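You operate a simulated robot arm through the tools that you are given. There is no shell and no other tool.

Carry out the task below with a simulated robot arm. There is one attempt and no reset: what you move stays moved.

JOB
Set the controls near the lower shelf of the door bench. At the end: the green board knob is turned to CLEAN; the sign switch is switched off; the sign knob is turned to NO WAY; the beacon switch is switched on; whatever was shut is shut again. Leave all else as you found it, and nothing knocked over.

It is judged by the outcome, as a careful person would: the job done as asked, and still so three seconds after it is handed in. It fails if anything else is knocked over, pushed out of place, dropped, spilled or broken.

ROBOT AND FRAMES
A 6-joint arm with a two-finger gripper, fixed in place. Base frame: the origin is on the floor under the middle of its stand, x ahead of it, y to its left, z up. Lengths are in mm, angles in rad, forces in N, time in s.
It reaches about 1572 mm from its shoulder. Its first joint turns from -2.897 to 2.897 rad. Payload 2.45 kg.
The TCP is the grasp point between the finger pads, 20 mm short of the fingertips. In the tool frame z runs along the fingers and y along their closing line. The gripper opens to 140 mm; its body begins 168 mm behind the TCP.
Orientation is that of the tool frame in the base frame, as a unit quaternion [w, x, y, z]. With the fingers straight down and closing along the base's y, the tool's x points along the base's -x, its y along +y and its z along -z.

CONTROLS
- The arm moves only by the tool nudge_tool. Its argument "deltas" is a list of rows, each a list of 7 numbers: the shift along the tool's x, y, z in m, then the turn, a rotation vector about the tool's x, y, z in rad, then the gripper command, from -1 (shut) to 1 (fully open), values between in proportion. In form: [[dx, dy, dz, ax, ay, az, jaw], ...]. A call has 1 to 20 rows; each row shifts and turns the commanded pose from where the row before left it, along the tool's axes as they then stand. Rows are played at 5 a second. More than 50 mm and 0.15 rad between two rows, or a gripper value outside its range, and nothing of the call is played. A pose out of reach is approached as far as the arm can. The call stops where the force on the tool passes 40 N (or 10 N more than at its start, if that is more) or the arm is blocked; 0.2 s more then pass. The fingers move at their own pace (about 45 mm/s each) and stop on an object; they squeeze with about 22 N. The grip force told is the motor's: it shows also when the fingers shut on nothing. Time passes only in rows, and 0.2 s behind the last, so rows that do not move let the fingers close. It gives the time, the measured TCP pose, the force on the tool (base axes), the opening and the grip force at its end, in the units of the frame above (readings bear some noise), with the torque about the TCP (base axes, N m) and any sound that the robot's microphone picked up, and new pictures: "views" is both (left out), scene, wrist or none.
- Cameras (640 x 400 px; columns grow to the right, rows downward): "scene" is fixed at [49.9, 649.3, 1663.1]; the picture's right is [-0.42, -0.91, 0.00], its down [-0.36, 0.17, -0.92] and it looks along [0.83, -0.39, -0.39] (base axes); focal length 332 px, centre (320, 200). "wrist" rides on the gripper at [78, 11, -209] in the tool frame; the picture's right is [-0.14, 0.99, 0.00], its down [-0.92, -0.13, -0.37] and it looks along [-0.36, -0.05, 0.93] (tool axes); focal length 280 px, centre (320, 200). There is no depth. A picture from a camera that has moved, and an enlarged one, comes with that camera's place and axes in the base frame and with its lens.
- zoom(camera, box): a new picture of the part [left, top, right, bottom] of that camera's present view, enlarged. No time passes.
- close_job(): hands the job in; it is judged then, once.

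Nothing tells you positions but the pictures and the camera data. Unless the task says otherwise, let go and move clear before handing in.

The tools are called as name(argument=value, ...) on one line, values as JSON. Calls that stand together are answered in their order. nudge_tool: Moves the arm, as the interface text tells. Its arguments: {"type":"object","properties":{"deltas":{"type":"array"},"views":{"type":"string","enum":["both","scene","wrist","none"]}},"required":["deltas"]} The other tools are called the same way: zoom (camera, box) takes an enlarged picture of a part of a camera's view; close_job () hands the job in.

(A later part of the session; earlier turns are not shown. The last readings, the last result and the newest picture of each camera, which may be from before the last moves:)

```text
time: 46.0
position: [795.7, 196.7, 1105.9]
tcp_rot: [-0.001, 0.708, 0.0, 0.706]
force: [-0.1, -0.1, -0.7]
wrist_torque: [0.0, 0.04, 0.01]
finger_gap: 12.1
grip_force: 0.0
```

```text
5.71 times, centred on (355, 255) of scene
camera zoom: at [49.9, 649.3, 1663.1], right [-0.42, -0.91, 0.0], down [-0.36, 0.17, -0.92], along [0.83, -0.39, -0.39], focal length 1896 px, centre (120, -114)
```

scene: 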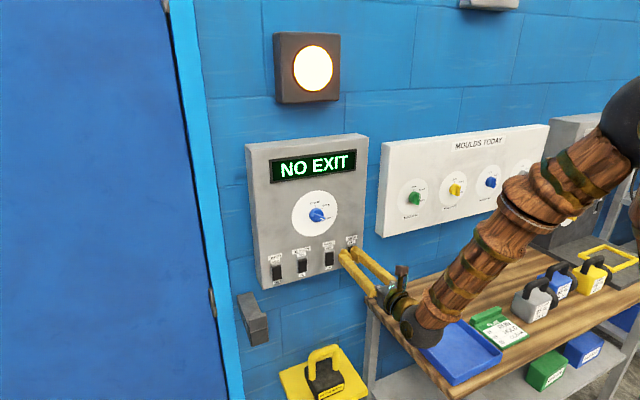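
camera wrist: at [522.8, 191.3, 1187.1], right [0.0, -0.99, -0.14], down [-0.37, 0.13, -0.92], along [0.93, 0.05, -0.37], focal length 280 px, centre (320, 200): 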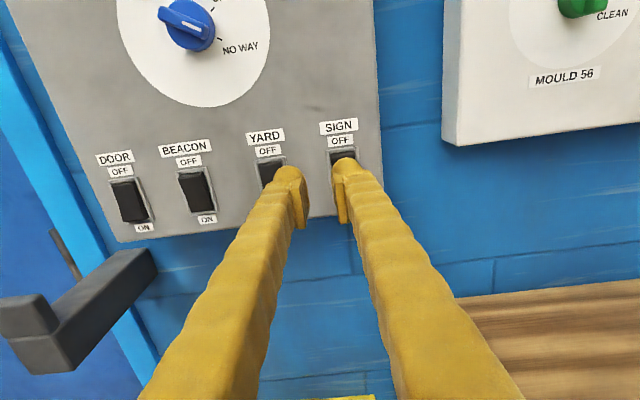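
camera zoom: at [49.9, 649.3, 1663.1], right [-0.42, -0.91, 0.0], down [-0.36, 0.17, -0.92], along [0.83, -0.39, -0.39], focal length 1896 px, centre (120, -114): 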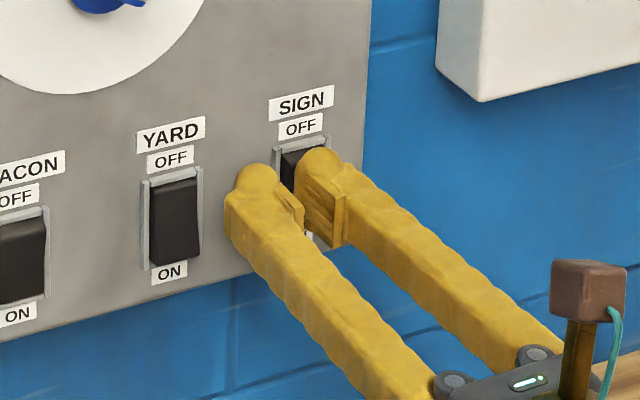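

nudge_tool(deltas=[[0, 0, 0.002, 0, 0, 0, -0.829], [0, 0, 0.002, 0, 0, 0, -0.829], [0, 0, 0.002, 0, 0, 0, -0.829], [0, 0, 0.002, 0, 0, 0, -0.829], [0, 0, 0, 0, 0, 0, -0.829]], views="scene")

zoom(camera="scene", box=[310, 220, 400, 290])

```text
time: 46.7
position: [800.3, 195.3, 1106.4]
tcp_rot: [-0.001, 0.708, 0.001, 0.707]
force: [-20.1, 0.2, 4.4]
wrist_torque: [-0.09, 0.13, -0.29]
finger_gap: 11.4
grip_force: 0.0
stopped in row 3: the force on the tool passed its limit at 48 N (the readings are from after the stop); the commanded pose is now the measured one
```

scene: 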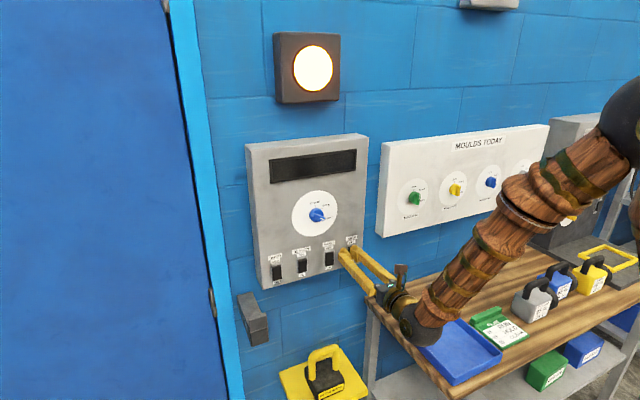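

```text
5.71 times, centred on (355, 255) of scene
camera zoom: at [49.9, 649.3, 1663.1], right [-0.42, -0.91, 0.0], down [-0.36, 0.17, -0.92], along [0.83, -0.39, -0.39], focal length 1896 px, centre (120, -114)
```

zoom: 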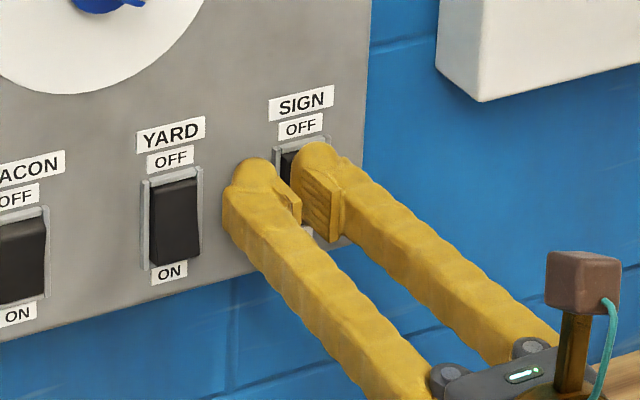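

The display went dark, so SIGN is off. I'll back away and verify the switches, then head to the green knob near (y -51, z 1251) at a safe standoff.

nudge_tool(deltas=[[0, 0, -0.02, 0, 0, 0, -0.829], [0, 0, -0.04, 0, 0, 0, -0.829], [0, 0, -0.04, 0, 0, 0, -0.829], [0.0215, 0.0353, 0, 0, 0, 0, -0.5], [0.0215, 0.0353, 0, 0, 0, 0, -0.2], [0.0215, 0.0353, 0, 0, 0, 0, -0.2], [0.0215, 0.0353, 0, 0, 0, 0, -0.2], [0.0215, 0.0353, 0, 0, 0, 0, -0.2], [0.0215, 0.0353, 0, 0, 0, 0, -0.2], [0.0215, 0.0353, 0, 0, 0, 0, -0.2], [0, 0, 0, 0, 0, 0, -0.2]], views="both")

zoom(camera="scene", box=[240, 130, 380, 290])

zoom(camera="wrist", box=[240, 80, 400, 220])

```text
time: 49.1
position: [711.3, 51.9, 1288.0]
tcp_rot: [0.011, 0.71, -0.011, 0.704]
force: [-0.5, 1.1, 0.9]
wrist_torque: [0.04, -0.01, 0.03]
finger_gap: 56.1
grip_force: 0.1
out of reach, approached as far as the arm can: row 3, 4, 7, 8, 9, 10
camera wrist: at [502.7, 49.3, 1369.4], right [-0.03, -0.99, -0.14], down [-0.37, 0.14, -0.92], along [0.93, 0.02, -0.37], focal length 280 px, centre (320, 200)
```

scene: 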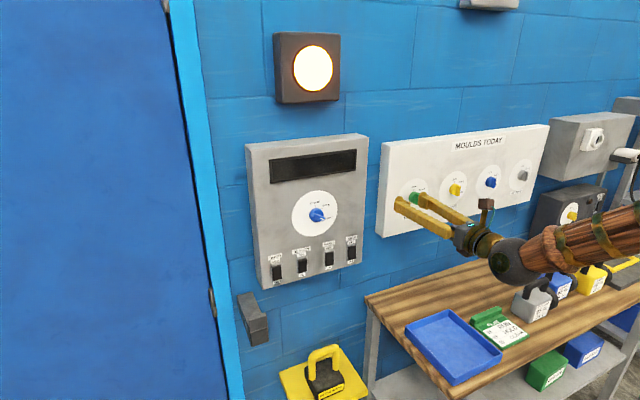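
wrist: 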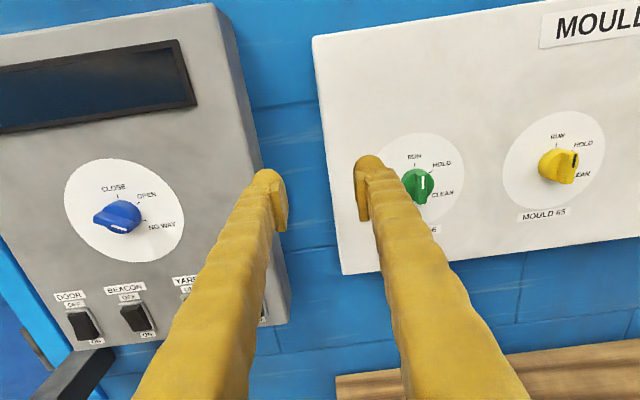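

```text
2.50 times, centred on (310, 210) of scene
camera zoom: at [49.9, 649.3, 1663.1], right [-0.42, -0.91, 0.0], down [-0.36, 0.17, -0.92], along [0.83, -0.39, -0.39], focal length 829 px, centre (345, 175)
```

zoom: 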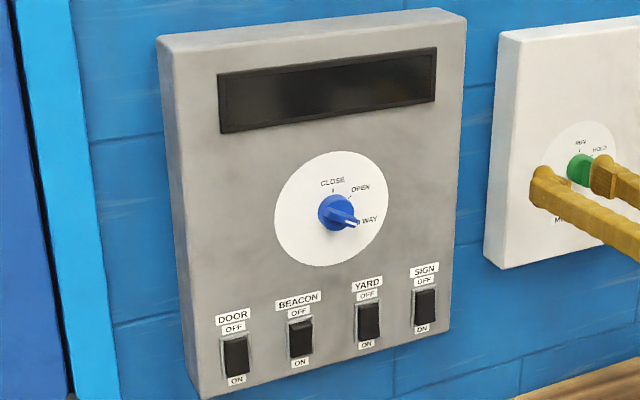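

```text
2.86 times, centred on (320, 150) of wrist
camera zoom: at [502.7, 49.3, 1369.4], right [-0.03, -0.99, -0.14], down [-0.37, 0.14, -0.92], along [0.93, 0.02, -0.37], focal length 801 px, centre (320, 343)
```

zoom: 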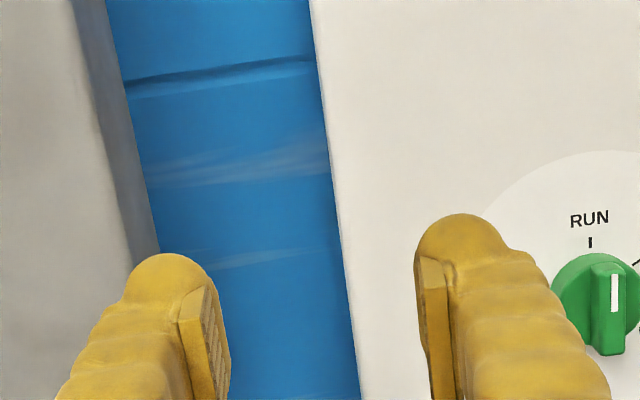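

Sign panel is done: SIGN is off, BEACON is on and the sign knob is at NO WAY. The arm is limited when the tool is close to its base at low y, so I'll move forward in x first, restore orientation, then shift toward the green knob.

nudge_tool(deltas=[[0, 0, 0.02, 0.0311, 0.0085, 0, -0.2], [0, 0, 0.02, 0, 0, 0, -0.2], [0, 0, 0, 0, 0, 0, -0.2]], views="none")

```text
time: 49.9
position: [741.7, 93.3, 1295.2]
tcp_rot: [-0.007, 0.706, 0.006, 0.708]
force: [1.0, -1.0, 0.6]
wrist_torque: [0.02, 0.01, -0.02]
finger_gap: 55.7
grip_force: 0.1
out of reach, approached as far as the arm can: row 1, 2
```

The arm is on a wrist branch whose forearm-roll joint runs out as y goes to zero. I'll retrace to the initial posture (roll back to 0, then tool down), slide to y≈0 there, and pitch up again in the arm's plane to get the other branch. First the retreat and part of the un-roll.

nudge_tool(deltas=[[0.019, -0.0354, -0.0184, -0.0184, -0.0028, 0, -0.2], [0.019, -0.0354, -0.0184, 0, 0, 0, -0.2], [0.019, -0.0354, -0.0184, 0, 0, 0, -0.2], [0.019, -0.0354, -0.0184, 0, 0, 0, -0.2], [0.019, -0.0354, -0.0184, 0, 0, 0, -0.2], [0, 0, 0, 0, 0, 0.1496, -0.2], [0, 0, 0, 0, 0, 0.1496, -0.2], [0, 0, 0, 0, 0, 0.1496, -0.2], [0, 0, 0, 0, 0, 0.1496, -0.2], [0, 0, 0, 0, 0, 0.1496, -0.2], [0, 0, 0, 0, 0, 0.1496, -0.2], [0, 0, 0, 0, 0, 0.1496, -0.2], [0, 0, 0, 0, 0, 0.1496, -0.2], [0, 0, 0, 0, 0, 0.1496, -0.2], [0, 0, 0, 0, 0, 0.1496, -0.2]], views="scene")

```text
time: 53.1
position: [646.9, 269.8, 1389.0]
tcp_rot: [-0.486, 0.521, -0.477, 0.515]
force: [0.5, 0.6, -0.4]
wrist_torque: [-0.01, -0.02, 0.02]
finger_gap: 55.9
grip_force: 0.1
```

scene: 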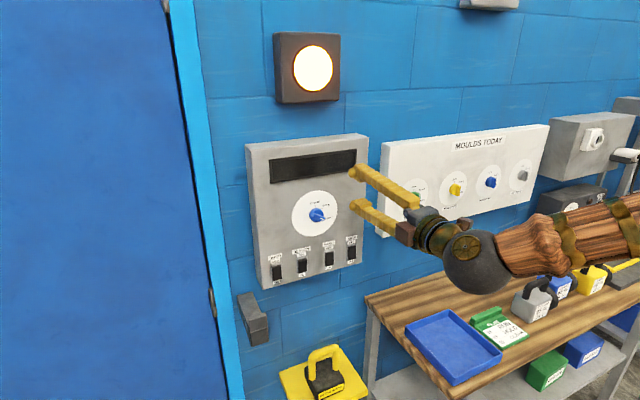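

nudge_tool(deltas=[[0, 0, 0, 0.0009, 0.0013, 0.1494, -0.2], [0, 0, 0, 0.0009, 0.0013, 0.1494, -0.2], [0, 0, 0, 0.0009, 0.0013, 0.1494, -0.2], [0, 0, 0, 0.0009, 0.0013, 0.1494, -0.2], [0, 0, 0, 0.0009, 0.0013, 0.1494, -0.2], [0, 0, 0, 0.0009, 0.0013, 0.1494, -0.2], [0, 0, 0, 0.0009, 0.0013, 0.1494, -0.2], [0, 0, 0, 0.0009, 0.0013, 0.1494, -0.2], [0, 0, 0, 0.0009, 0.0013, 0.1494, -0.2], [0, 0, 0, 0.0009, 0.0013, 0.1494, -0.2], [0, 0, 0, 0.0009, 0.0013, 0.1494, -0.2], [0, -0.0405, 0, 0, 0, 0, -0.2], [0, -0.0405, 0, 0, 0, 0, -0.2], [0, 0, 0, 0, 0, 0, -0.2]], views="none")

```text
time: 56.1
position: [647.6, 187.1, 1388.3]
tcp_rot: [0.708, -0.001, 0.707, -0.001]
force: [0.5, 0.4, -0.1]
wrist_torque: [-0.03, 0.02, 0.0]
finger_gap: 55.9
grip_force: 0.0
```

Back at roll 0 exactly. Now I'll pitch the tool down again to the starting posture.

nudge_tool(deltas=[[0, 0, 0, 0, 0.15, 0, -0.2], [0, 0, 0, 0, 0.15, 0, -0.2], [0, 0, 0, 0, 0.15, 0, -0.2], [0, 0, 0, 0, 0.15, 0, -0.2], [0, 0, 0, 0, 0.15, 0, -0.2], [0, 0, 0, 0, 0.15, 0, -0.2], [0, 0, 0, 0, 0.15, 0, -0.2], [0, 0, 0, 0, 0.15, 0, -0.2], [0, 0, 0, 0, 0.15, 0, -0.2], [0, 0, 0, 0, 0.15, 0, -0.2], [0, 0, 0, 0, 0.07, 0, -0.2], [0, 0, 0, 0, 0, 0, -0.2]], views="scene")

```text
time: 58.7
position: [646.7, 188.6, 1390.8]
tcp_rot: [0.001, 0.0, 1.0, -0.001]
force: [-0.2, 0.0, -0.3]
wrist_torque: [-0.01, -0.01, 0.02]
finger_gap: 56.0
grip_force: 0.1
```

scene: 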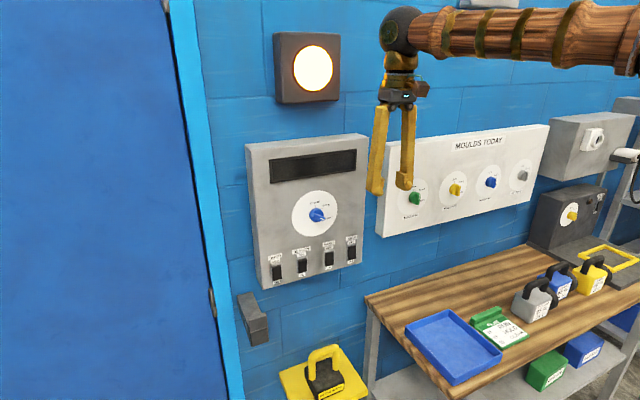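

The arm is back in its starting posture. I'll slide to y≈0, keeping the tool down, and then pitch up in the arm's plane.

nudge_tool(deltas=[[0, -0.0472, 0, 0, 0, 0, -0.2], [0, -0.0472, 0, 0, 0, 0, -0.2], [0, -0.0472, 0, 0, 0, 0, -0.2], [0, -0.0472, 0, 0, 0, 0, -0.2], [0, 0, 0, 0, 0, 0, -0.2]], views="scene")

nudge_tool(deltas=[[0, 0, 0, 0, -0.15, 0, -0.2], [0, 0, 0, 0, -0.15, 0, -0.2], [0, 0, 0, 0, -0.15, 0, -0.2], [0, 0, 0, 0, -0.15, 0, -0.2], [0, 0, 0, 0, 0, 0, -0.2]], views="scene")

```text
time: 59.9
position: [645.6, -3.1, 1385.3]
tcp_rot: [0.001, 0.0, 1.0, -0.002]
force: [1.1, -0.4, -0.5]
wrist_torque: [-0.02, 0.0, 0.03]
finger_gap: 56.0
grip_force: 0.0
```

scene: 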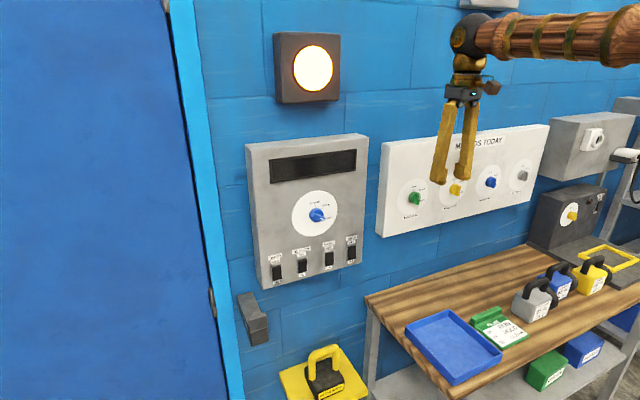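

```text
time: 61.1
position: [645.6, -1.8, 1389.1]
tcp_rot: [0.297, -0.001, 0.955, -0.001]
force: [-0.2, 0.6, -1.7]
wrist_torque: [-0.02, -0.01, 0.03]
finger_gap: 56.0
grip_force: 0.0
```

scene: 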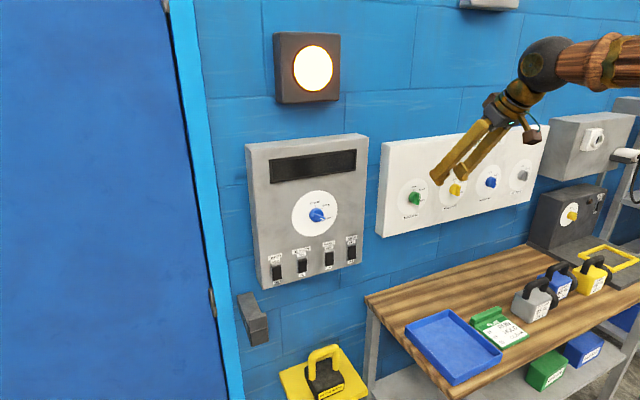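

nudge_tool(deltas=[[0, 0, 0, 0, -0.14, 0, -0.2], [0, 0, 0, 0, -0.14, 0, -0.2], [0, 0, 0, 0, -0.14, 0, -0.2], [0, 0, 0, 0, -0.14, 0, -0.2], [0, 0, 0, 0, 0, 0, -0.2]], views="scene")

```text
time: 62.3
position: [646.4, -0.3, 1388.9]
tcp_rot: [0.55, 0.0, 0.835, -0.001]
force: [-0.4, 0.1, -0.7]
wrist_torque: [0.01, -0.01, 0.01]
finger_gap: 55.9
grip_force: 0.1
```

scene: 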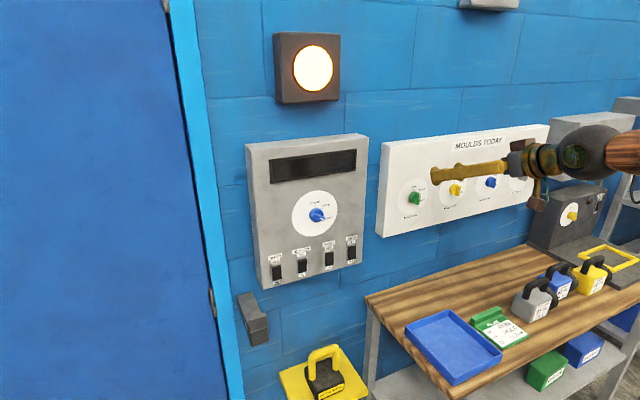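

nudge_tool(deltas=[[0, 0, 0, 0, -0.137, 0, -0.2], [0, 0, 0, 0, -0.137, 0, -0.2], [0, 0, 0, 0, -0.137, 0, -0.2], [0, 0, 0, 0, 0, 0, -0.2]], views="scene")

```text
time: 63.3
position: [645.9, -1.3, 1389.6]
tcp_rot: [0.709, -0.001, 0.705, -0.001]
force: [-1.0, -0.3, -0.6]
wrist_torque: [0.01, -0.01, 0.0]
finger_gap: 55.9
grip_force: 0.1
```

scene: 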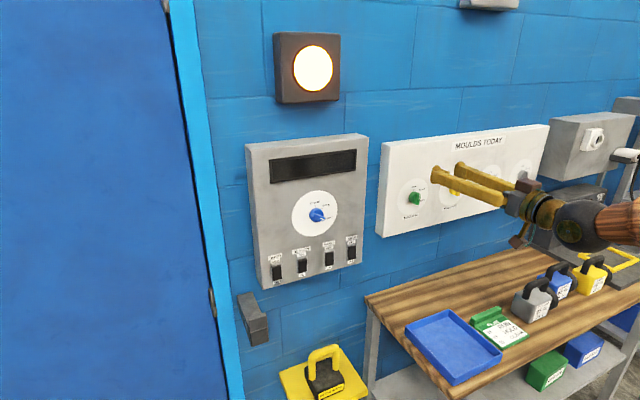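

Now the tool is level at y≈0 on the other wrist branch. I'll move to a standoff in front of the green knob.

nudge_tool(deltas=[[0.0333, -0.0125, 0.014, 0, 0.005, 0, -0.2], [0.0333, -0.0125, 0.014, 0, 0, 0, -0.2], [0.0333, -0.0125, 0.014, 0, 0, 0, -0.2], [0.0333, -0.0125, 0.014, 0, 0, 0, -0.2], [0, 0, 0, 0, 0, 0, -0.2]], views="both")

```text
time: 64.5
position: [701.4, -51.7, 1255.9]
tcp_rot: [0.706, -0.001, 0.708, -0.001]
force: [0.0, 0.0, 0.4]
wrist_torque: [0.02, 0.03, 0.01]
finger_gap: 56.1
grip_force: 0.1
camera wrist: at [492.0, -39.5, 1178.9], right [0.0, 0.99, 0.14], down [-0.37, -0.13, 0.92], along [0.93, -0.05, 0.36], focal length 280 px, centre (320, 200)
```

scene: 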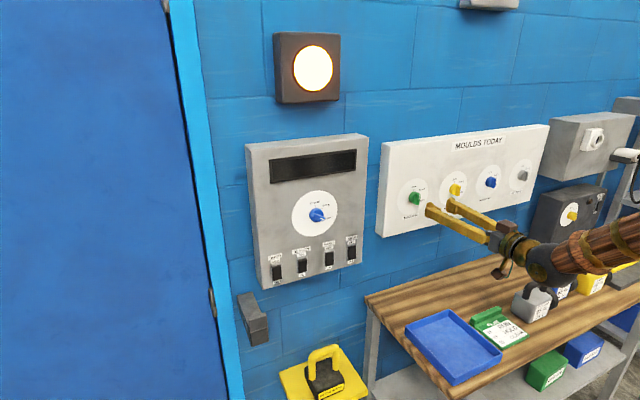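
wrist: 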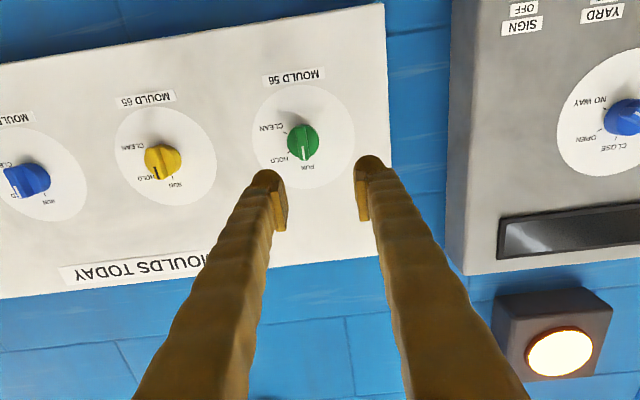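

I'm at the standoff below-left of the green knob's axis. I'll check in free air that roll up to +2.1 rad works on this branch.

nudge_tool(deltas=[[0, 0, 0, 0, 0, 0.15, -0.2], [0, 0, 0, 0, 0, 0.15, -0.2], [0, 0, 0, 0, 0, 0.15, -0.2], [0, 0, 0, 0, 0, 0.15, -0.2]], views="none")

```text
time: 65.5
position: [701.7, -50.8, 1256.5]
tcp_rot: [0.675, 0.209, 0.676, 0.208]
force: [0.1, -0.3, 0.2]
wrist_torque: [-0.01, -0.04, 0.01]
finger_gap: 56.2
grip_force: 0.0
```

nudge_tool(deltas=[[0, 0, 0, 0, 0, 0.15, -0.2], [0, 0, 0, 0, 0, 0.15, -0.2], [0, 0, 0, 0, 0, 0.15, -0.2], [0, 0, 0, 0, 0, 0.15, -0.2]], views="none")

nudge_tool(deltas=[[0, 0, 0, 0, 0, 0.15, -0.2], [0, 0, 0, 0, 0, 0.15, -0.2], [0, 0, 0, 0, 0, 0.15, -0.2]], views="none")

```text
time: 66.5
position: [702.5, -50.7, 1255.1]
tcp_rot: [0.583, 0.4, 0.584, 0.4]
force: [-0.9, -0.6, -0.1]
wrist_torque: [-0.02, 0.02, -0.01]
finger_gap: 56.0
grip_force: 0.1
```

```text
time: 67.3
position: [702.6, -50.3, 1256.7]
tcp_rot: [0.48, 0.52, 0.48, 0.519]
force: [0.4, 0.0, -0.1]
wrist_torque: [0.01, -0.02, -0.01]
finger_gap: 56.0
grip_force: 0.1
```

nudge_tool(deltas=[[0, 0, 0, 0, 0, 0.15, -0.2], [0, 0, 0, 0, 0, 0.15, -0.2], [0, 0, 0, 0, 0, 0.15, -0.2], [0, 0, 0, 0, 0, 0.1, -0.2]], views="both")

```text
time: 68.3
position: [702.4, -50.0, 1256.1]
tcp_rot: [0.322, 0.631, 0.321, 0.629]
force: [0.3, 0.1, -0.2]
wrist_torque: [-0.01, 0.02, -0.01]
finger_gap: 55.8
grip_force: 0.1
camera wrist: at [493.9, 7.3, 1311.7], right [0.0, -0.69, 0.72], down [-0.37, -0.67, -0.64], along [0.93, -0.27, -0.26], focal length 280 px, centre (320, 200)
```

scene: 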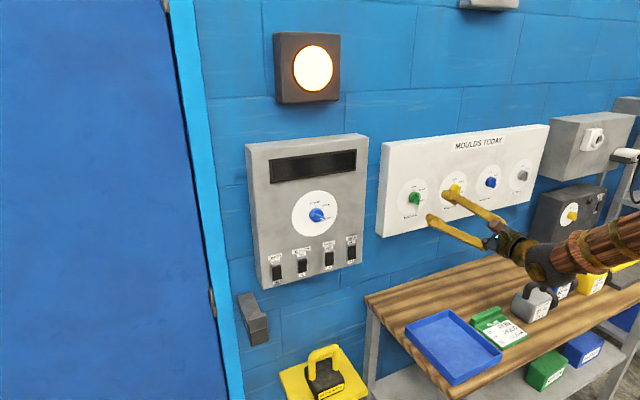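
wrist: 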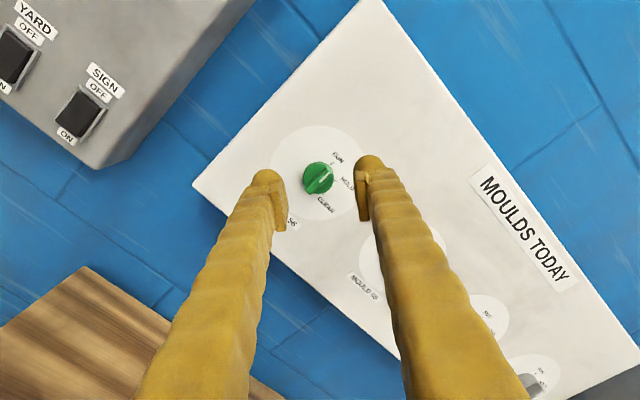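

Roll to +2.2 rad is fine here. I'll zoom this view to locate the dial relative to the tool axis.

zoom(camera="wrist", box=[240, 110, 400, 230])

zoom(camera="scene", box=[385, 160, 445, 220])

```text
3.33 times, centred on (320, 170) of wrist
camera zoom: at [493.9, 7.3, 1311.7], right [0.0, -0.69, 0.72], down [-0.37, -0.67, -0.64], along [0.93, -0.27, -0.26], focal length 935 px, centre (320, 300)
```

zoom: 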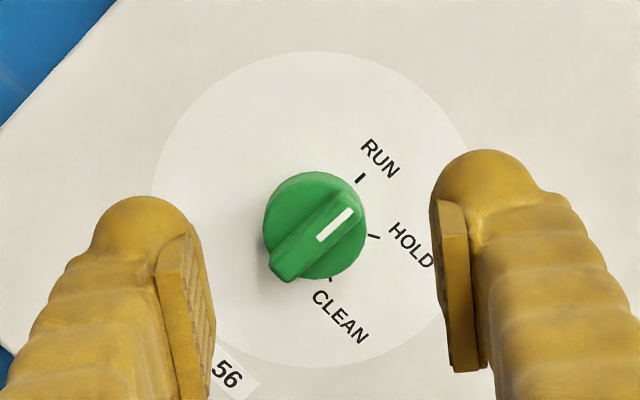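

```text
6.67 times, centred on (415, 190) of scene
camera zoom: at [49.9, 649.3, 1663.1], right [-0.42, -0.91, 0.0], down [-0.36, 0.17, -0.92], along [0.83, -0.39, -0.39], focal length 2211 px, centre (-313, 267)
```

zoom: 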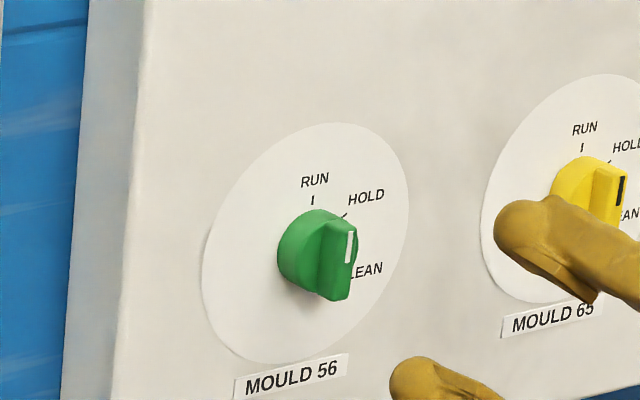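

The green dial is at about y=-68, z=1237, x≈845, from two wrist views with the scene camera agreeing. I'll roll back to 0 and line up on it.

nudge_tool(deltas=[[0, 0, 0, 0, 0, -0.14667, -0.2], [0, 0, 0, 0, 0, -0.14667, -0.2], [0, 0, 0, 0, 0, -0.14667, -0.2], [0, 0, 0, 0, 0, -0.14667, -0.2], [0, 0, 0, 0, 0, -0.14667, -0.2], [0, 0, 0, 0, 0, -0.14667, -0.2], [0, 0, 0, 0, 0, -0.14667, -0.2], [0, 0, 0, 0, 0, -0.14667, -0.2], [0, 0, 0, 0, 0, -0.14667, -0.2], [0, 0, 0, 0, 0, -0.14667, -0.2], [0, 0, 0, 0, 0, -0.14667, -0.2], [0, 0, 0, 0, 0, -0.14667, -0.2], [0, 0, 0, 0, 0, -0.14667, -0.2], [0, 0, 0, 0, 0, -0.14667, -0.2], [0, 0, 0, 0, 0, -0.14667, -0.2], [0.019, -0.018, 0.02, 0, 0, 0, -0.2], [0, 0, 0.025, 0, 0, 0, -0.2], [0, 0, 0, 0, 0, 0, -0.2]], views="both")

zoom(camera="wrist", box=[240, 80, 400, 220])

zoom(camera="scene", box=[390, 170, 450, 220])

```text
time: 72.1
position: [748.1, -67.4, 1239.4]
tcp_rot: [0.706, -0.002, 0.708, -0.001]
force: [0.4, -1.0, -0.3]
wrist_torque: [0.0, 0.01, -0.01]
finger_gap: 56.1
grip_force: 0.0
camera wrist: at [539.2, -54.9, 1162.1], right [0.0, 0.99, 0.14], down [-0.37, -0.13, 0.92], along [0.93, -0.05, 0.36], focal length 280 px, centre (320, 200)
```

scene: 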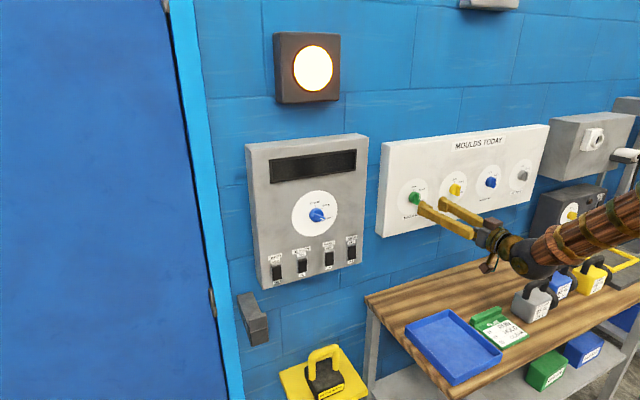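
wrist: 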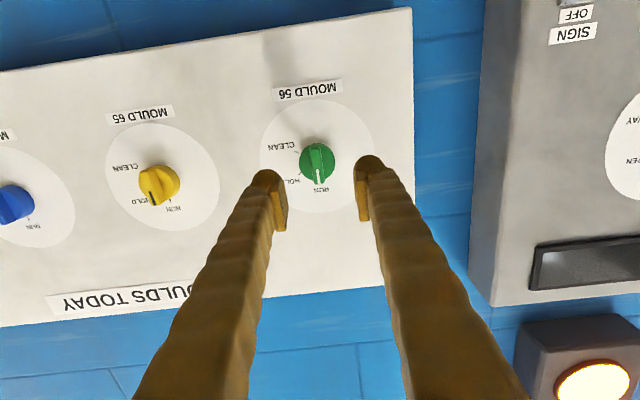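

```text
2.86 times, centred on (320, 150) of wrist
camera zoom: at [539.2, -54.9, 1162.1], right [0.0, 0.99, 0.14], down [-0.37, -0.13, 0.92], along [0.93, -0.05, 0.36], focal length 801 px, centre (320, 343)
```

zoom: 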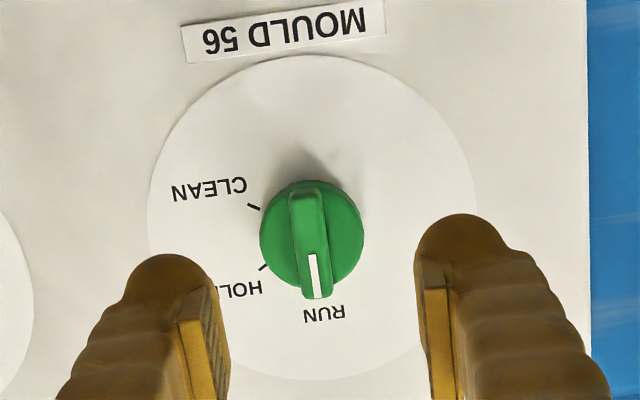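

```text
8.00 times, centred on (420, 195) of scene
camera zoom: at [49.9, 649.3, 1663.1], right [-0.42, -0.91, 0.0], down [-0.36, 0.17, -0.92], along [0.83, -0.39, -0.39], focal length 2654 px, centre (-480, 240)
```

zoom: 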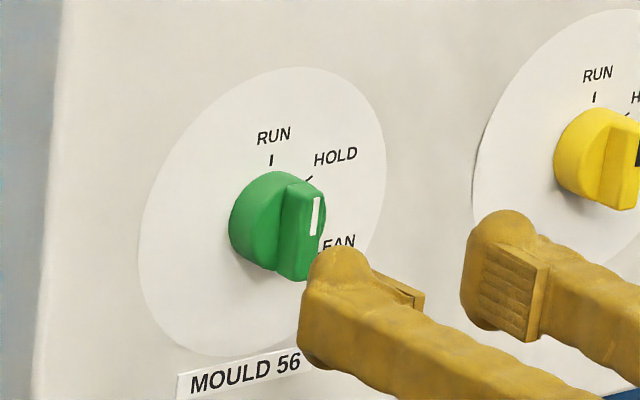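

nudge_tool(deltas=[[0.0055, -0.0022, 0.01, 0, 0, 0, -0.2], [0, 0, 0.0125, 0, 0, 0, -0.2], [0, 0, 0.0125, 0, 0, 0, -0.2], [0, 0, 0, 0, 0, 0, -0.2]], views="none")

zoom(camera="wrist", box=[240, 100, 400, 240])

zoom(camera="scene", box=[390, 170, 450, 220])

```text
time: 73.1
position: [782.2, -72.5, 1230.8]
tcp_rot: [0.706, 0.0, 0.708, -0.001]
force: [0.0, 0.5, 0.1]
wrist_torque: [0.0, -0.01, -0.01]
finger_gap: 55.7
grip_force: 0.0
```

```text
2.86 times, centred on (320, 170) of wrist
camera zoom: at [573.4, -59.4, 1153.7], right [0.0, 0.99, 0.14], down [-0.37, -0.13, 0.92], along [0.93, -0.05, 0.36], focal length 801 px, centre (320, 286)
```

zoom: 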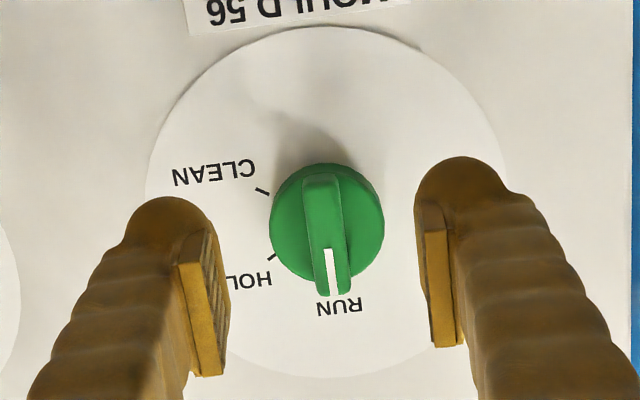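

```text
8.00 times, centred on (420, 195) of scene
camera zoom: at [49.9, 649.3, 1663.1], right [-0.42, -0.91, 0.0], down [-0.36, 0.17, -0.92], along [0.83, -0.39, -0.39], focal length 2654 px, centre (-480, 240)
```

zoom: 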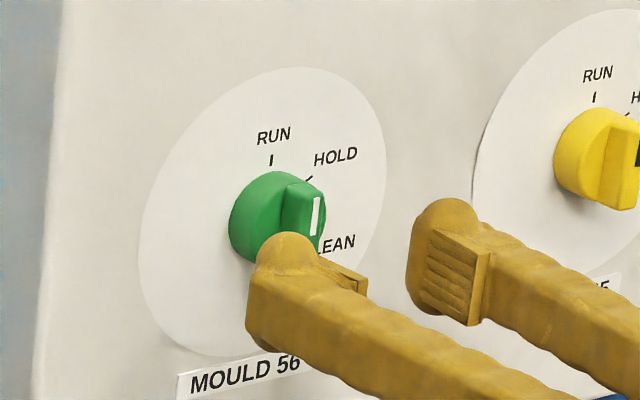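

Vertical alignment is good and the wing sits about 2 mm to the +y side. I'll correct, narrow the gap to 20 mm and creep in.

nudge_tool(deltas=[[0, 0.002, 0, 0, 0, 0, -0.714], [0, 0, 0, 0, 0, 0, -0.714], [0, 0, 0.004, 0, 0, 0, -0.714], [0, 0, 0.004, 0, 0, 0, -0.714], [0, 0, 0, 0, 0, 0, -0.714]], views="none")

zoom(camera="wrist", box=[275, 145, 375, 225])

zoom(camera="scene", box=[390, 170, 450, 220])

```text
time: 74.3
position: [790.8, -68.9, 1231.8]
tcp_rot: [0.707, 0.0, 0.708, -0.001]
force: [0.4, -0.5, 0.2]
wrist_torque: [0.03, -0.03, 0.0]
finger_gap: 20.0
grip_force: 0.0
```

```text
5.00 times, centred on (325, 185) of wrist
camera zoom: at [582.0, -57.5, 1154.7], right [0.0, 0.99, 0.14], down [-0.37, -0.13, 0.92], along [0.93, -0.05, 0.36], focal length 1402 px, centre (295, 275)
```

zoom: 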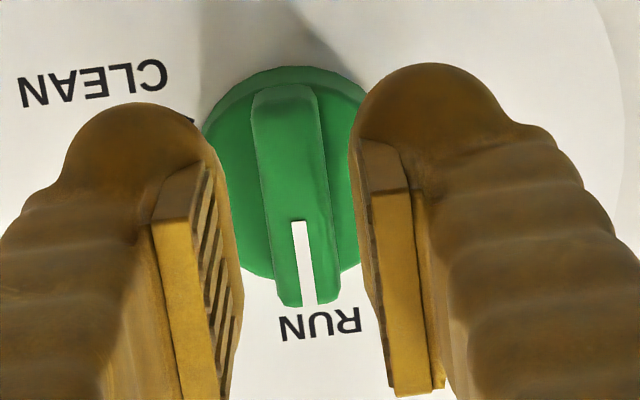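

```text
8.00 times, centred on (420, 195) of scene
camera zoom: at [49.9, 649.3, 1663.1], right [-0.42, -0.91, 0.0], down [-0.36, 0.17, -0.92], along [0.83, -0.39, -0.39], focal length 2654 px, centre (-480, 240)
```

zoom: 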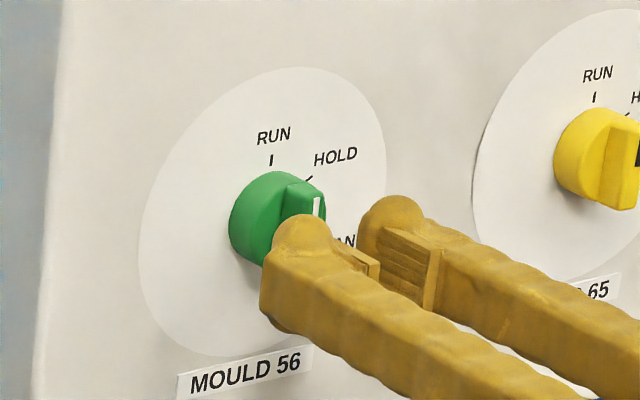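

nudge_tool(deltas=[[0, 0, 0.003, 0, 0, 0, -0.714], [0, 0, 0.003, 0, 0, 0, -0.714], [0, 0, 0, 0, 0, 0, -0.714]], views="none")

zoom(camera="wrist", box=[275, 145, 375, 225])

zoom(camera="scene", box=[395, 180, 435, 212])

```text
time: 75.1
position: [797.0, -68.9, 1231.8]
tcp_rot: [0.707, 0.0, 0.708, -0.001]
force: [0.4, 0.6, 0.0]
wrist_torque: [0.01, 0.0, 0.02]
finger_gap: 20.1
grip_force: 0.0
```

```text
5.00 times, centred on (325, 185) of wrist
camera zoom: at [587.9, -56.7, 1154.1], right [0.0, 0.99, 0.14], down [-0.37, -0.13, 0.92], along [0.93, -0.05, 0.36], focal length 1402 px, centre (295, 275)
```

zoom: 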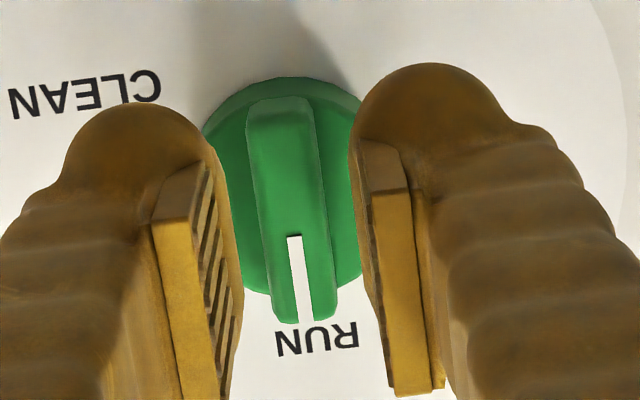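

```text
12.50 times, centred on (415, 196) of scene
camera zoom: at [49.9, 649.3, 1663.1], right [-0.42, -0.91, 0.0], down [-0.36, 0.17, -0.92], along [0.83, -0.39, -0.39], focal length 4146 px, centre (-868, 250)
```

zoom: 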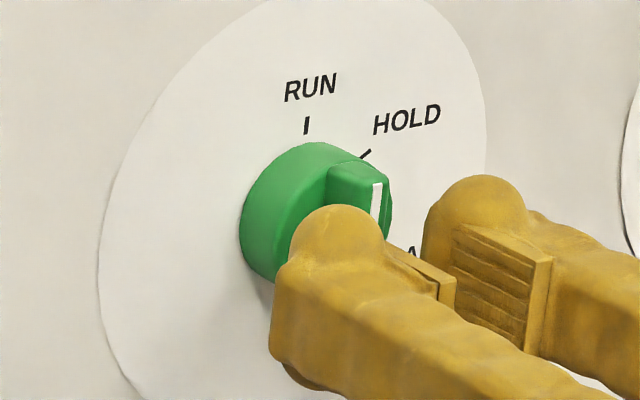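

nudge_tool(deltas=[[0, 0, 0.003, 0, 0, 0, -0.714], [0, 0, 0.003, 0, 0, 0, -0.714], [0, 0, 0, 0, 0, 0, -0.714]], views="none")

zoom(camera="wrist", box=[275, 145, 375, 225])

zoom(camera="scene", box=[395, 180, 435, 212])

```text
time: 75.9
position: [802.2, -68.4, 1231.5]
tcp_rot: [0.706, -0.001, 0.709, -0.002]
force: [0.8, 0.0, -0.4]
wrist_torque: [0.03, 0.0, -0.02]
finger_gap: 19.9
grip_force: 0.0
```

```text
5.00 times, centred on (325, 185) of wrist
camera zoom: at [594.0, -57.1, 1153.7], right [0.0, 0.99, 0.14], down [-0.37, -0.13, 0.92], along [0.93, -0.05, 0.36], focal length 1402 px, centre (295, 275)
```

zoom: 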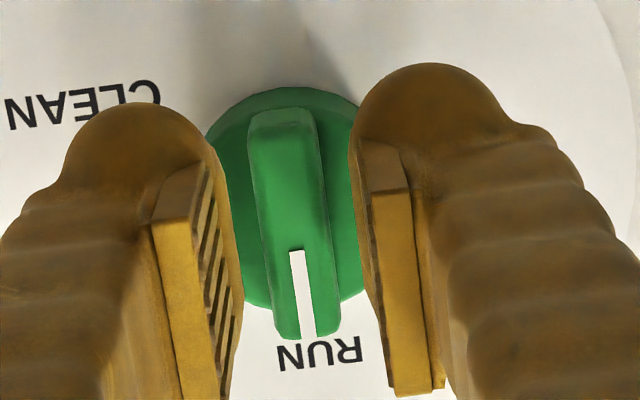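

```text
12.50 times, centred on (415, 196) of scene
camera zoom: at [49.9, 649.3, 1663.1], right [-0.42, -0.91, 0.0], down [-0.36, 0.17, -0.92], along [0.83, -0.39, -0.39], focal length 4146 px, centre (-868, 250)
```

zoom: 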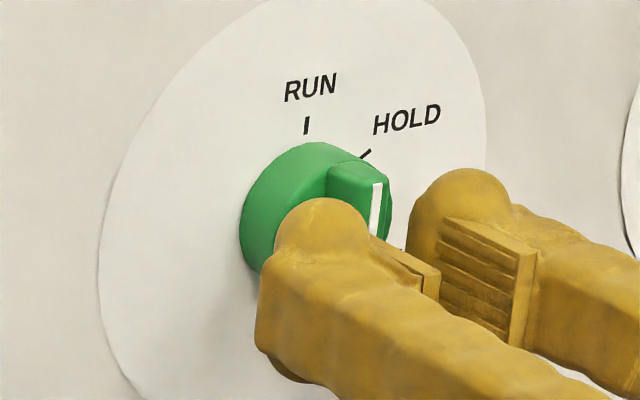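

nudge_tool(deltas=[[0, 0, 0.002, 0, 0, 0, -0.714], [0, 0, 0.0015, 0, 0, 0, -0.714], [0, 0, 0, 0, 0, 0, -0.714]], views="none")

zoom(camera="wrist", box=[275, 145, 375, 225])

zoom(camera="scene", box=[395, 180, 435, 212])

```text
time: 76.7
position: [806.6, -68.5, 1231.8]
tcp_rot: [0.707, 0.0, 0.708, -0.001]
force: [0.1, 0.1, 0.4]
wrist_torque: [-0.02, 0.01, -0.01]
finger_gap: 20.1
grip_force: 0.1
```

```text
5.00 times, centred on (325, 185) of wrist
camera zoom: at [597.6, -57.2, 1154.4], right [0.0, 0.99, 0.14], down [-0.37, -0.13, 0.92], along [0.93, -0.05, 0.36], focal length 1402 px, centre (295, 275)
```

zoom: 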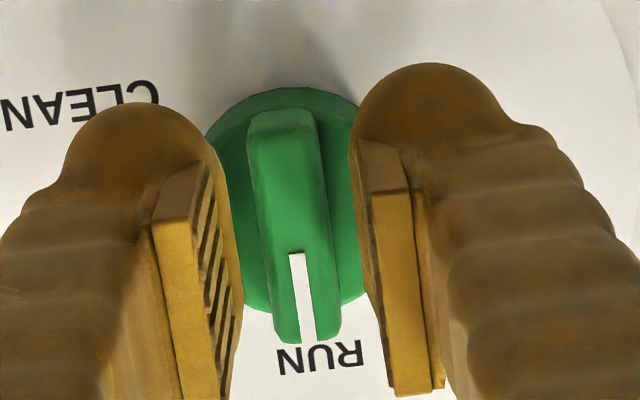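

```text
12.50 times, centred on (415, 196) of scene
camera zoom: at [49.9, 649.3, 1663.1], right [-0.42, -0.91, 0.0], down [-0.36, 0.17, -0.92], along [0.83, -0.39, -0.39], focal length 4146 px, centre (-868, 250)
```

zoom: 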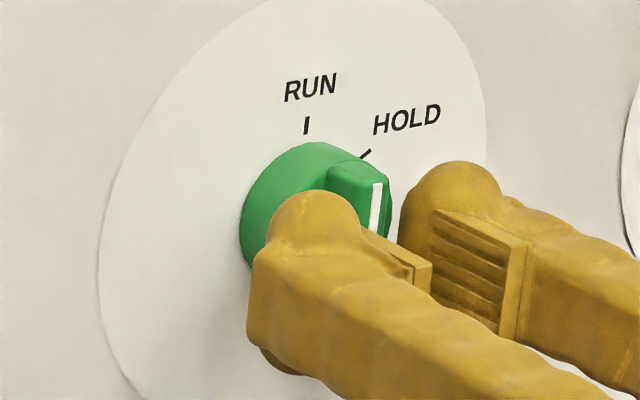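

nudge_tool(deltas=[[0, 0, 0.002, 0, 0, 0, -0.714], [0, 0, 0.0015, 0, 0, 0, -0.714], [0, 0, 0, 0, 0, 0, -0.714]], views="none")

```text
time: 77.5
position: [810.8, -69.5, 1231.0]
tcp_rot: [0.706, -0.002, 0.708, 0.0]
force: [0.6, -0.5, 0.6]
wrist_torque: [0.02, 0.01, 0.0]
finger_gap: 20.2
grip_force: 0.0
```

zoom(camera="wrist", box=[275, 145, 375, 225])

zoom(camera="scene", box=[395, 180, 435, 212])

```text
5.00 times, centred on (325, 185) of wrist
camera zoom: at [600.7, -56.9, 1155.0], right [0.0, 0.99, 0.14], down [-0.37, -0.13, 0.92], along [0.93, -0.05, 0.36], focal length 1402 px, centre (295, 275)
```

zoom: 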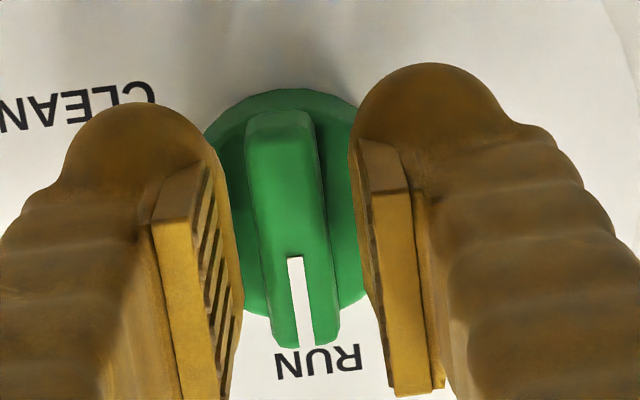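

```text
12.50 times, centred on (415, 196) of scene
camera zoom: at [49.9, 649.3, 1663.1], right [-0.42, -0.91, 0.0], down [-0.36, 0.17, -0.92], along [0.83, -0.39, -0.39], focal length 4146 px, centre (-868, 250)
```

zoom: 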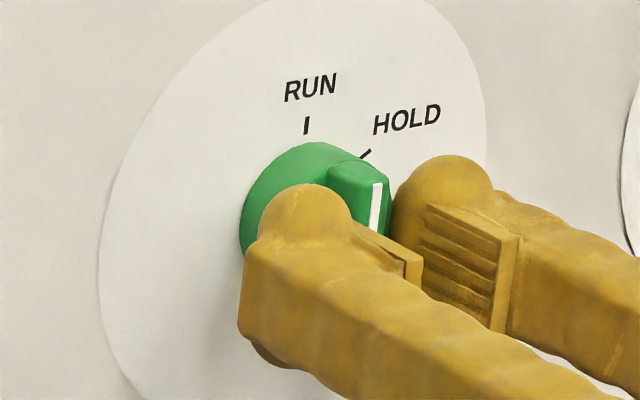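

nudge_tool(deltas=[[-0.0012, -0.001, 0, 0, 0, 0, -0.714], [0, 0, 0.0015, 0, 0, 0, -0.714], [0, 0, 0.0015, 0, 0, 0, -0.714], [0, 0, 0, 0, 0, 0, -0.714]], views="none")

zoom(camera="wrist", box=[275, 145, 375, 225])

```text
time: 78.5
position: [813.5, -70.4, 1232.8]
tcp_rot: [0.706, -0.001, 0.708, -0.001]
force: [-0.7, 0.2, 0.7]
wrist_torque: [-0.02, -0.04, 0.0]
finger_gap: 20.2
grip_force: 0.1
```

```text
5.00 times, centred on (325, 185) of wrist
camera zoom: at [604.0, -57.8, 1155.8], right [0.0, 0.99, 0.14], down [-0.37, -0.13, 0.92], along [0.93, -0.05, 0.36], focal length 1402 px, centre (295, 275)
```

zoom: 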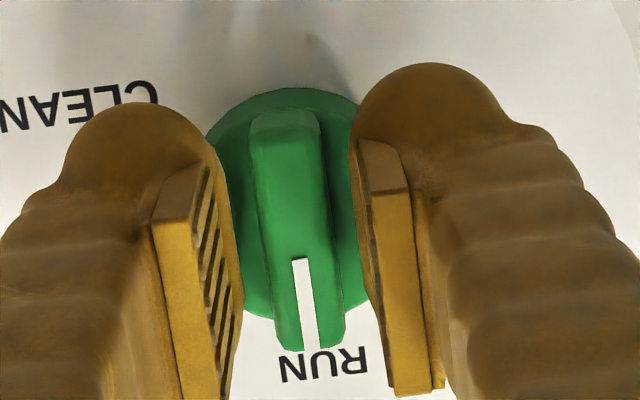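

nudge_tool(deltas=[[0, 0, 0.0015, 0, 0, 0, -0.714], [0, 0, 0.0015, 0, 0, 0, -0.714], [0, 0, 0, 0, 0, 0, -0.714]], views="none")

zoom(camera="scene", box=[395, 180, 435, 212])

zoom(camera="wrist", box=[275, 145, 375, 225])

```text
time: 79.0
position: [813.4, -69.1, 1232.9]
tcp_rot: [0.707, -0.001, 0.708, 0.0]
force: [-19.5, -1.4, 4.6]
wrist_torque: [0.05, -0.13, -0.02]
finger_gap: 20.0
grip_force: 0.1
stopped in row 2: the force on the tool passed its limit at 46 N (the readings are from after the stop); the commanded pose is now the measured one
```

```text
12.50 times, centred on (415, 196) of scene
camera zoom: at [49.9, 649.3, 1663.1], right [-0.42, -0.91, 0.0], down [-0.36, 0.17, -0.92], along [0.83, -0.39, -0.39], focal length 4146 px, centre (-868, 250)
```

zoom: 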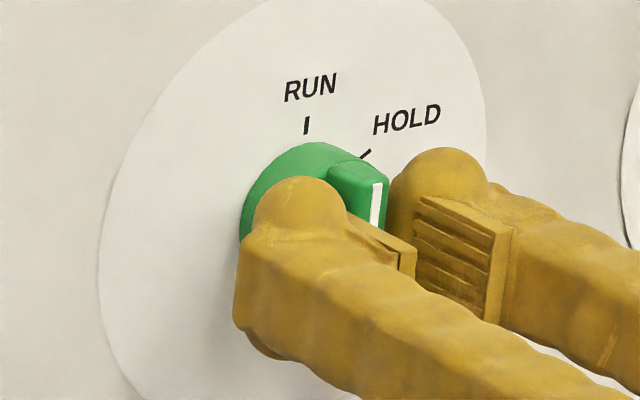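

```text
5.00 times, centred on (325, 185) of wrist
camera zoom: at [604.2, -57.9, 1155.7], right [0.0, 0.99, 0.14], down [-0.37, -0.13, 0.92], along [0.93, -0.05, 0.36], focal length 1402 px, centre (295, 275)
```

zoom: 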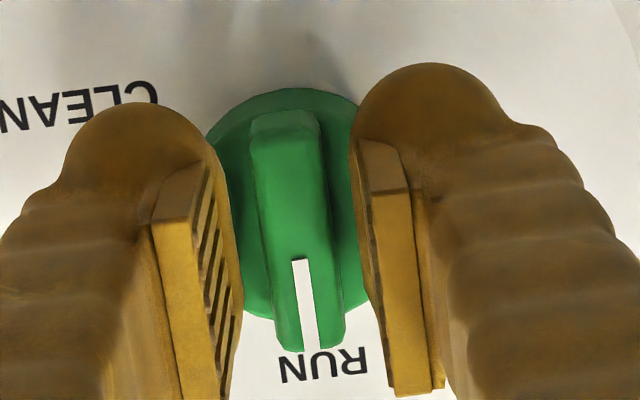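

Contact with the green knob's cylinder face is at TCP x≈813. I'll back off slightly and close on the wing.

nudge_tool(deltas=[[-0.0005, 0, -0.0012, 0, 0, 0, -0.714], [0, 0, 0, 0, 0, 0, -1], [0, 0, 0, 0, 0, 0, -1], [0, 0, 0, 0, 0, 0, -1]], views="none")

zoom(camera="wrist", box=[275, 145, 375, 225])

```text
time: 80.0
position: [812.0, -69.3, 1233.1]
tcp_rot: [0.706, -0.001, 0.708, -0.002]
force: [13.5, -1.9, -1.1]
wrist_torque: [0.02, 0.06, -0.02]
finger_gap: 11.3
grip_force: 38.0
```

```text
5.00 times, centred on (325, 185) of wrist
camera zoom: at [603.6, -57.6, 1155.8], right [0.0, 0.99, 0.14], down [-0.37, -0.13, 0.92], along [0.93, -0.05, 0.36], focal length 1402 px, centre (295, 275)
```

zoom: 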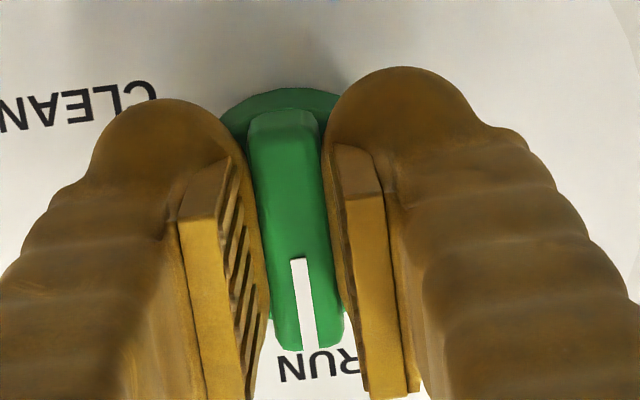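

The wing is gripped (gap 11.3 mm). I'll start turning clockwise in small steps.

nudge_tool(deltas=[[0, 0, 0.0004, 0, 0, 0.04, -1], [0, 0, 0, 0, 0, 0.07, -1], [0, 0, 0, 0, 0, 0.07, -1], [0, 0, 0, 0, 0, 0.07, -1], [0, 0, 0, 0, 0, 0.07, -1]], views="none")

zoom(camera="wrist", box=[265, 130, 375, 225])

```text
time: 81.2
position: [812.6, -69.8, 1234.0]
tcp_rot: [0.697, 0.112, 0.7, 0.112]
force: [-14.8, 15.5, -12.1]
wrist_torque: [-0.03, 0.19, 0.19]
finger_gap: 11.2
grip_force: 37.9
```

```text
4.21 times, centred on (320, 178) of wrist
camera zoom: at [603.6, -33.2, 1163.5], right [0.0, 0.9, 0.44], down [-0.37, -0.41, 0.84], along [0.93, -0.16, 0.33], focal length 1181 px, centre (320, 295)
```

zoom: 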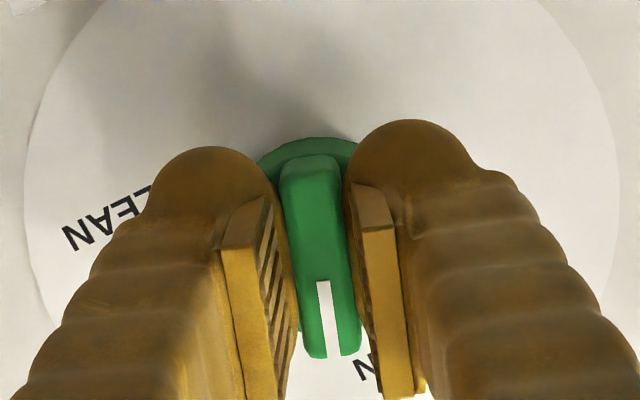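

nudge_tool(deltas=[[0.0003, 0.0003, -0.0002, 0, 0, 0.04, -1], [0, 0, 0, 0, 0, 0.07, -1], [0, 0, 0, 0, 0, 0.07, -1], [0, 0, 0, 0, 0, 0.07, -1], [0, 0, 0, 0, 0, 0.07, -1]], views="none")

```text
time: 82.5
position: [812.7, -70.0, 1234.0]
tcp_rot: [0.671, 0.222, 0.673, 0.221]
force: [12.4, 29.0, -6.2]
wrist_torque: [-0.01, 0.11, 0.3]
finger_gap: 11.0
grip_force: 38.6
```

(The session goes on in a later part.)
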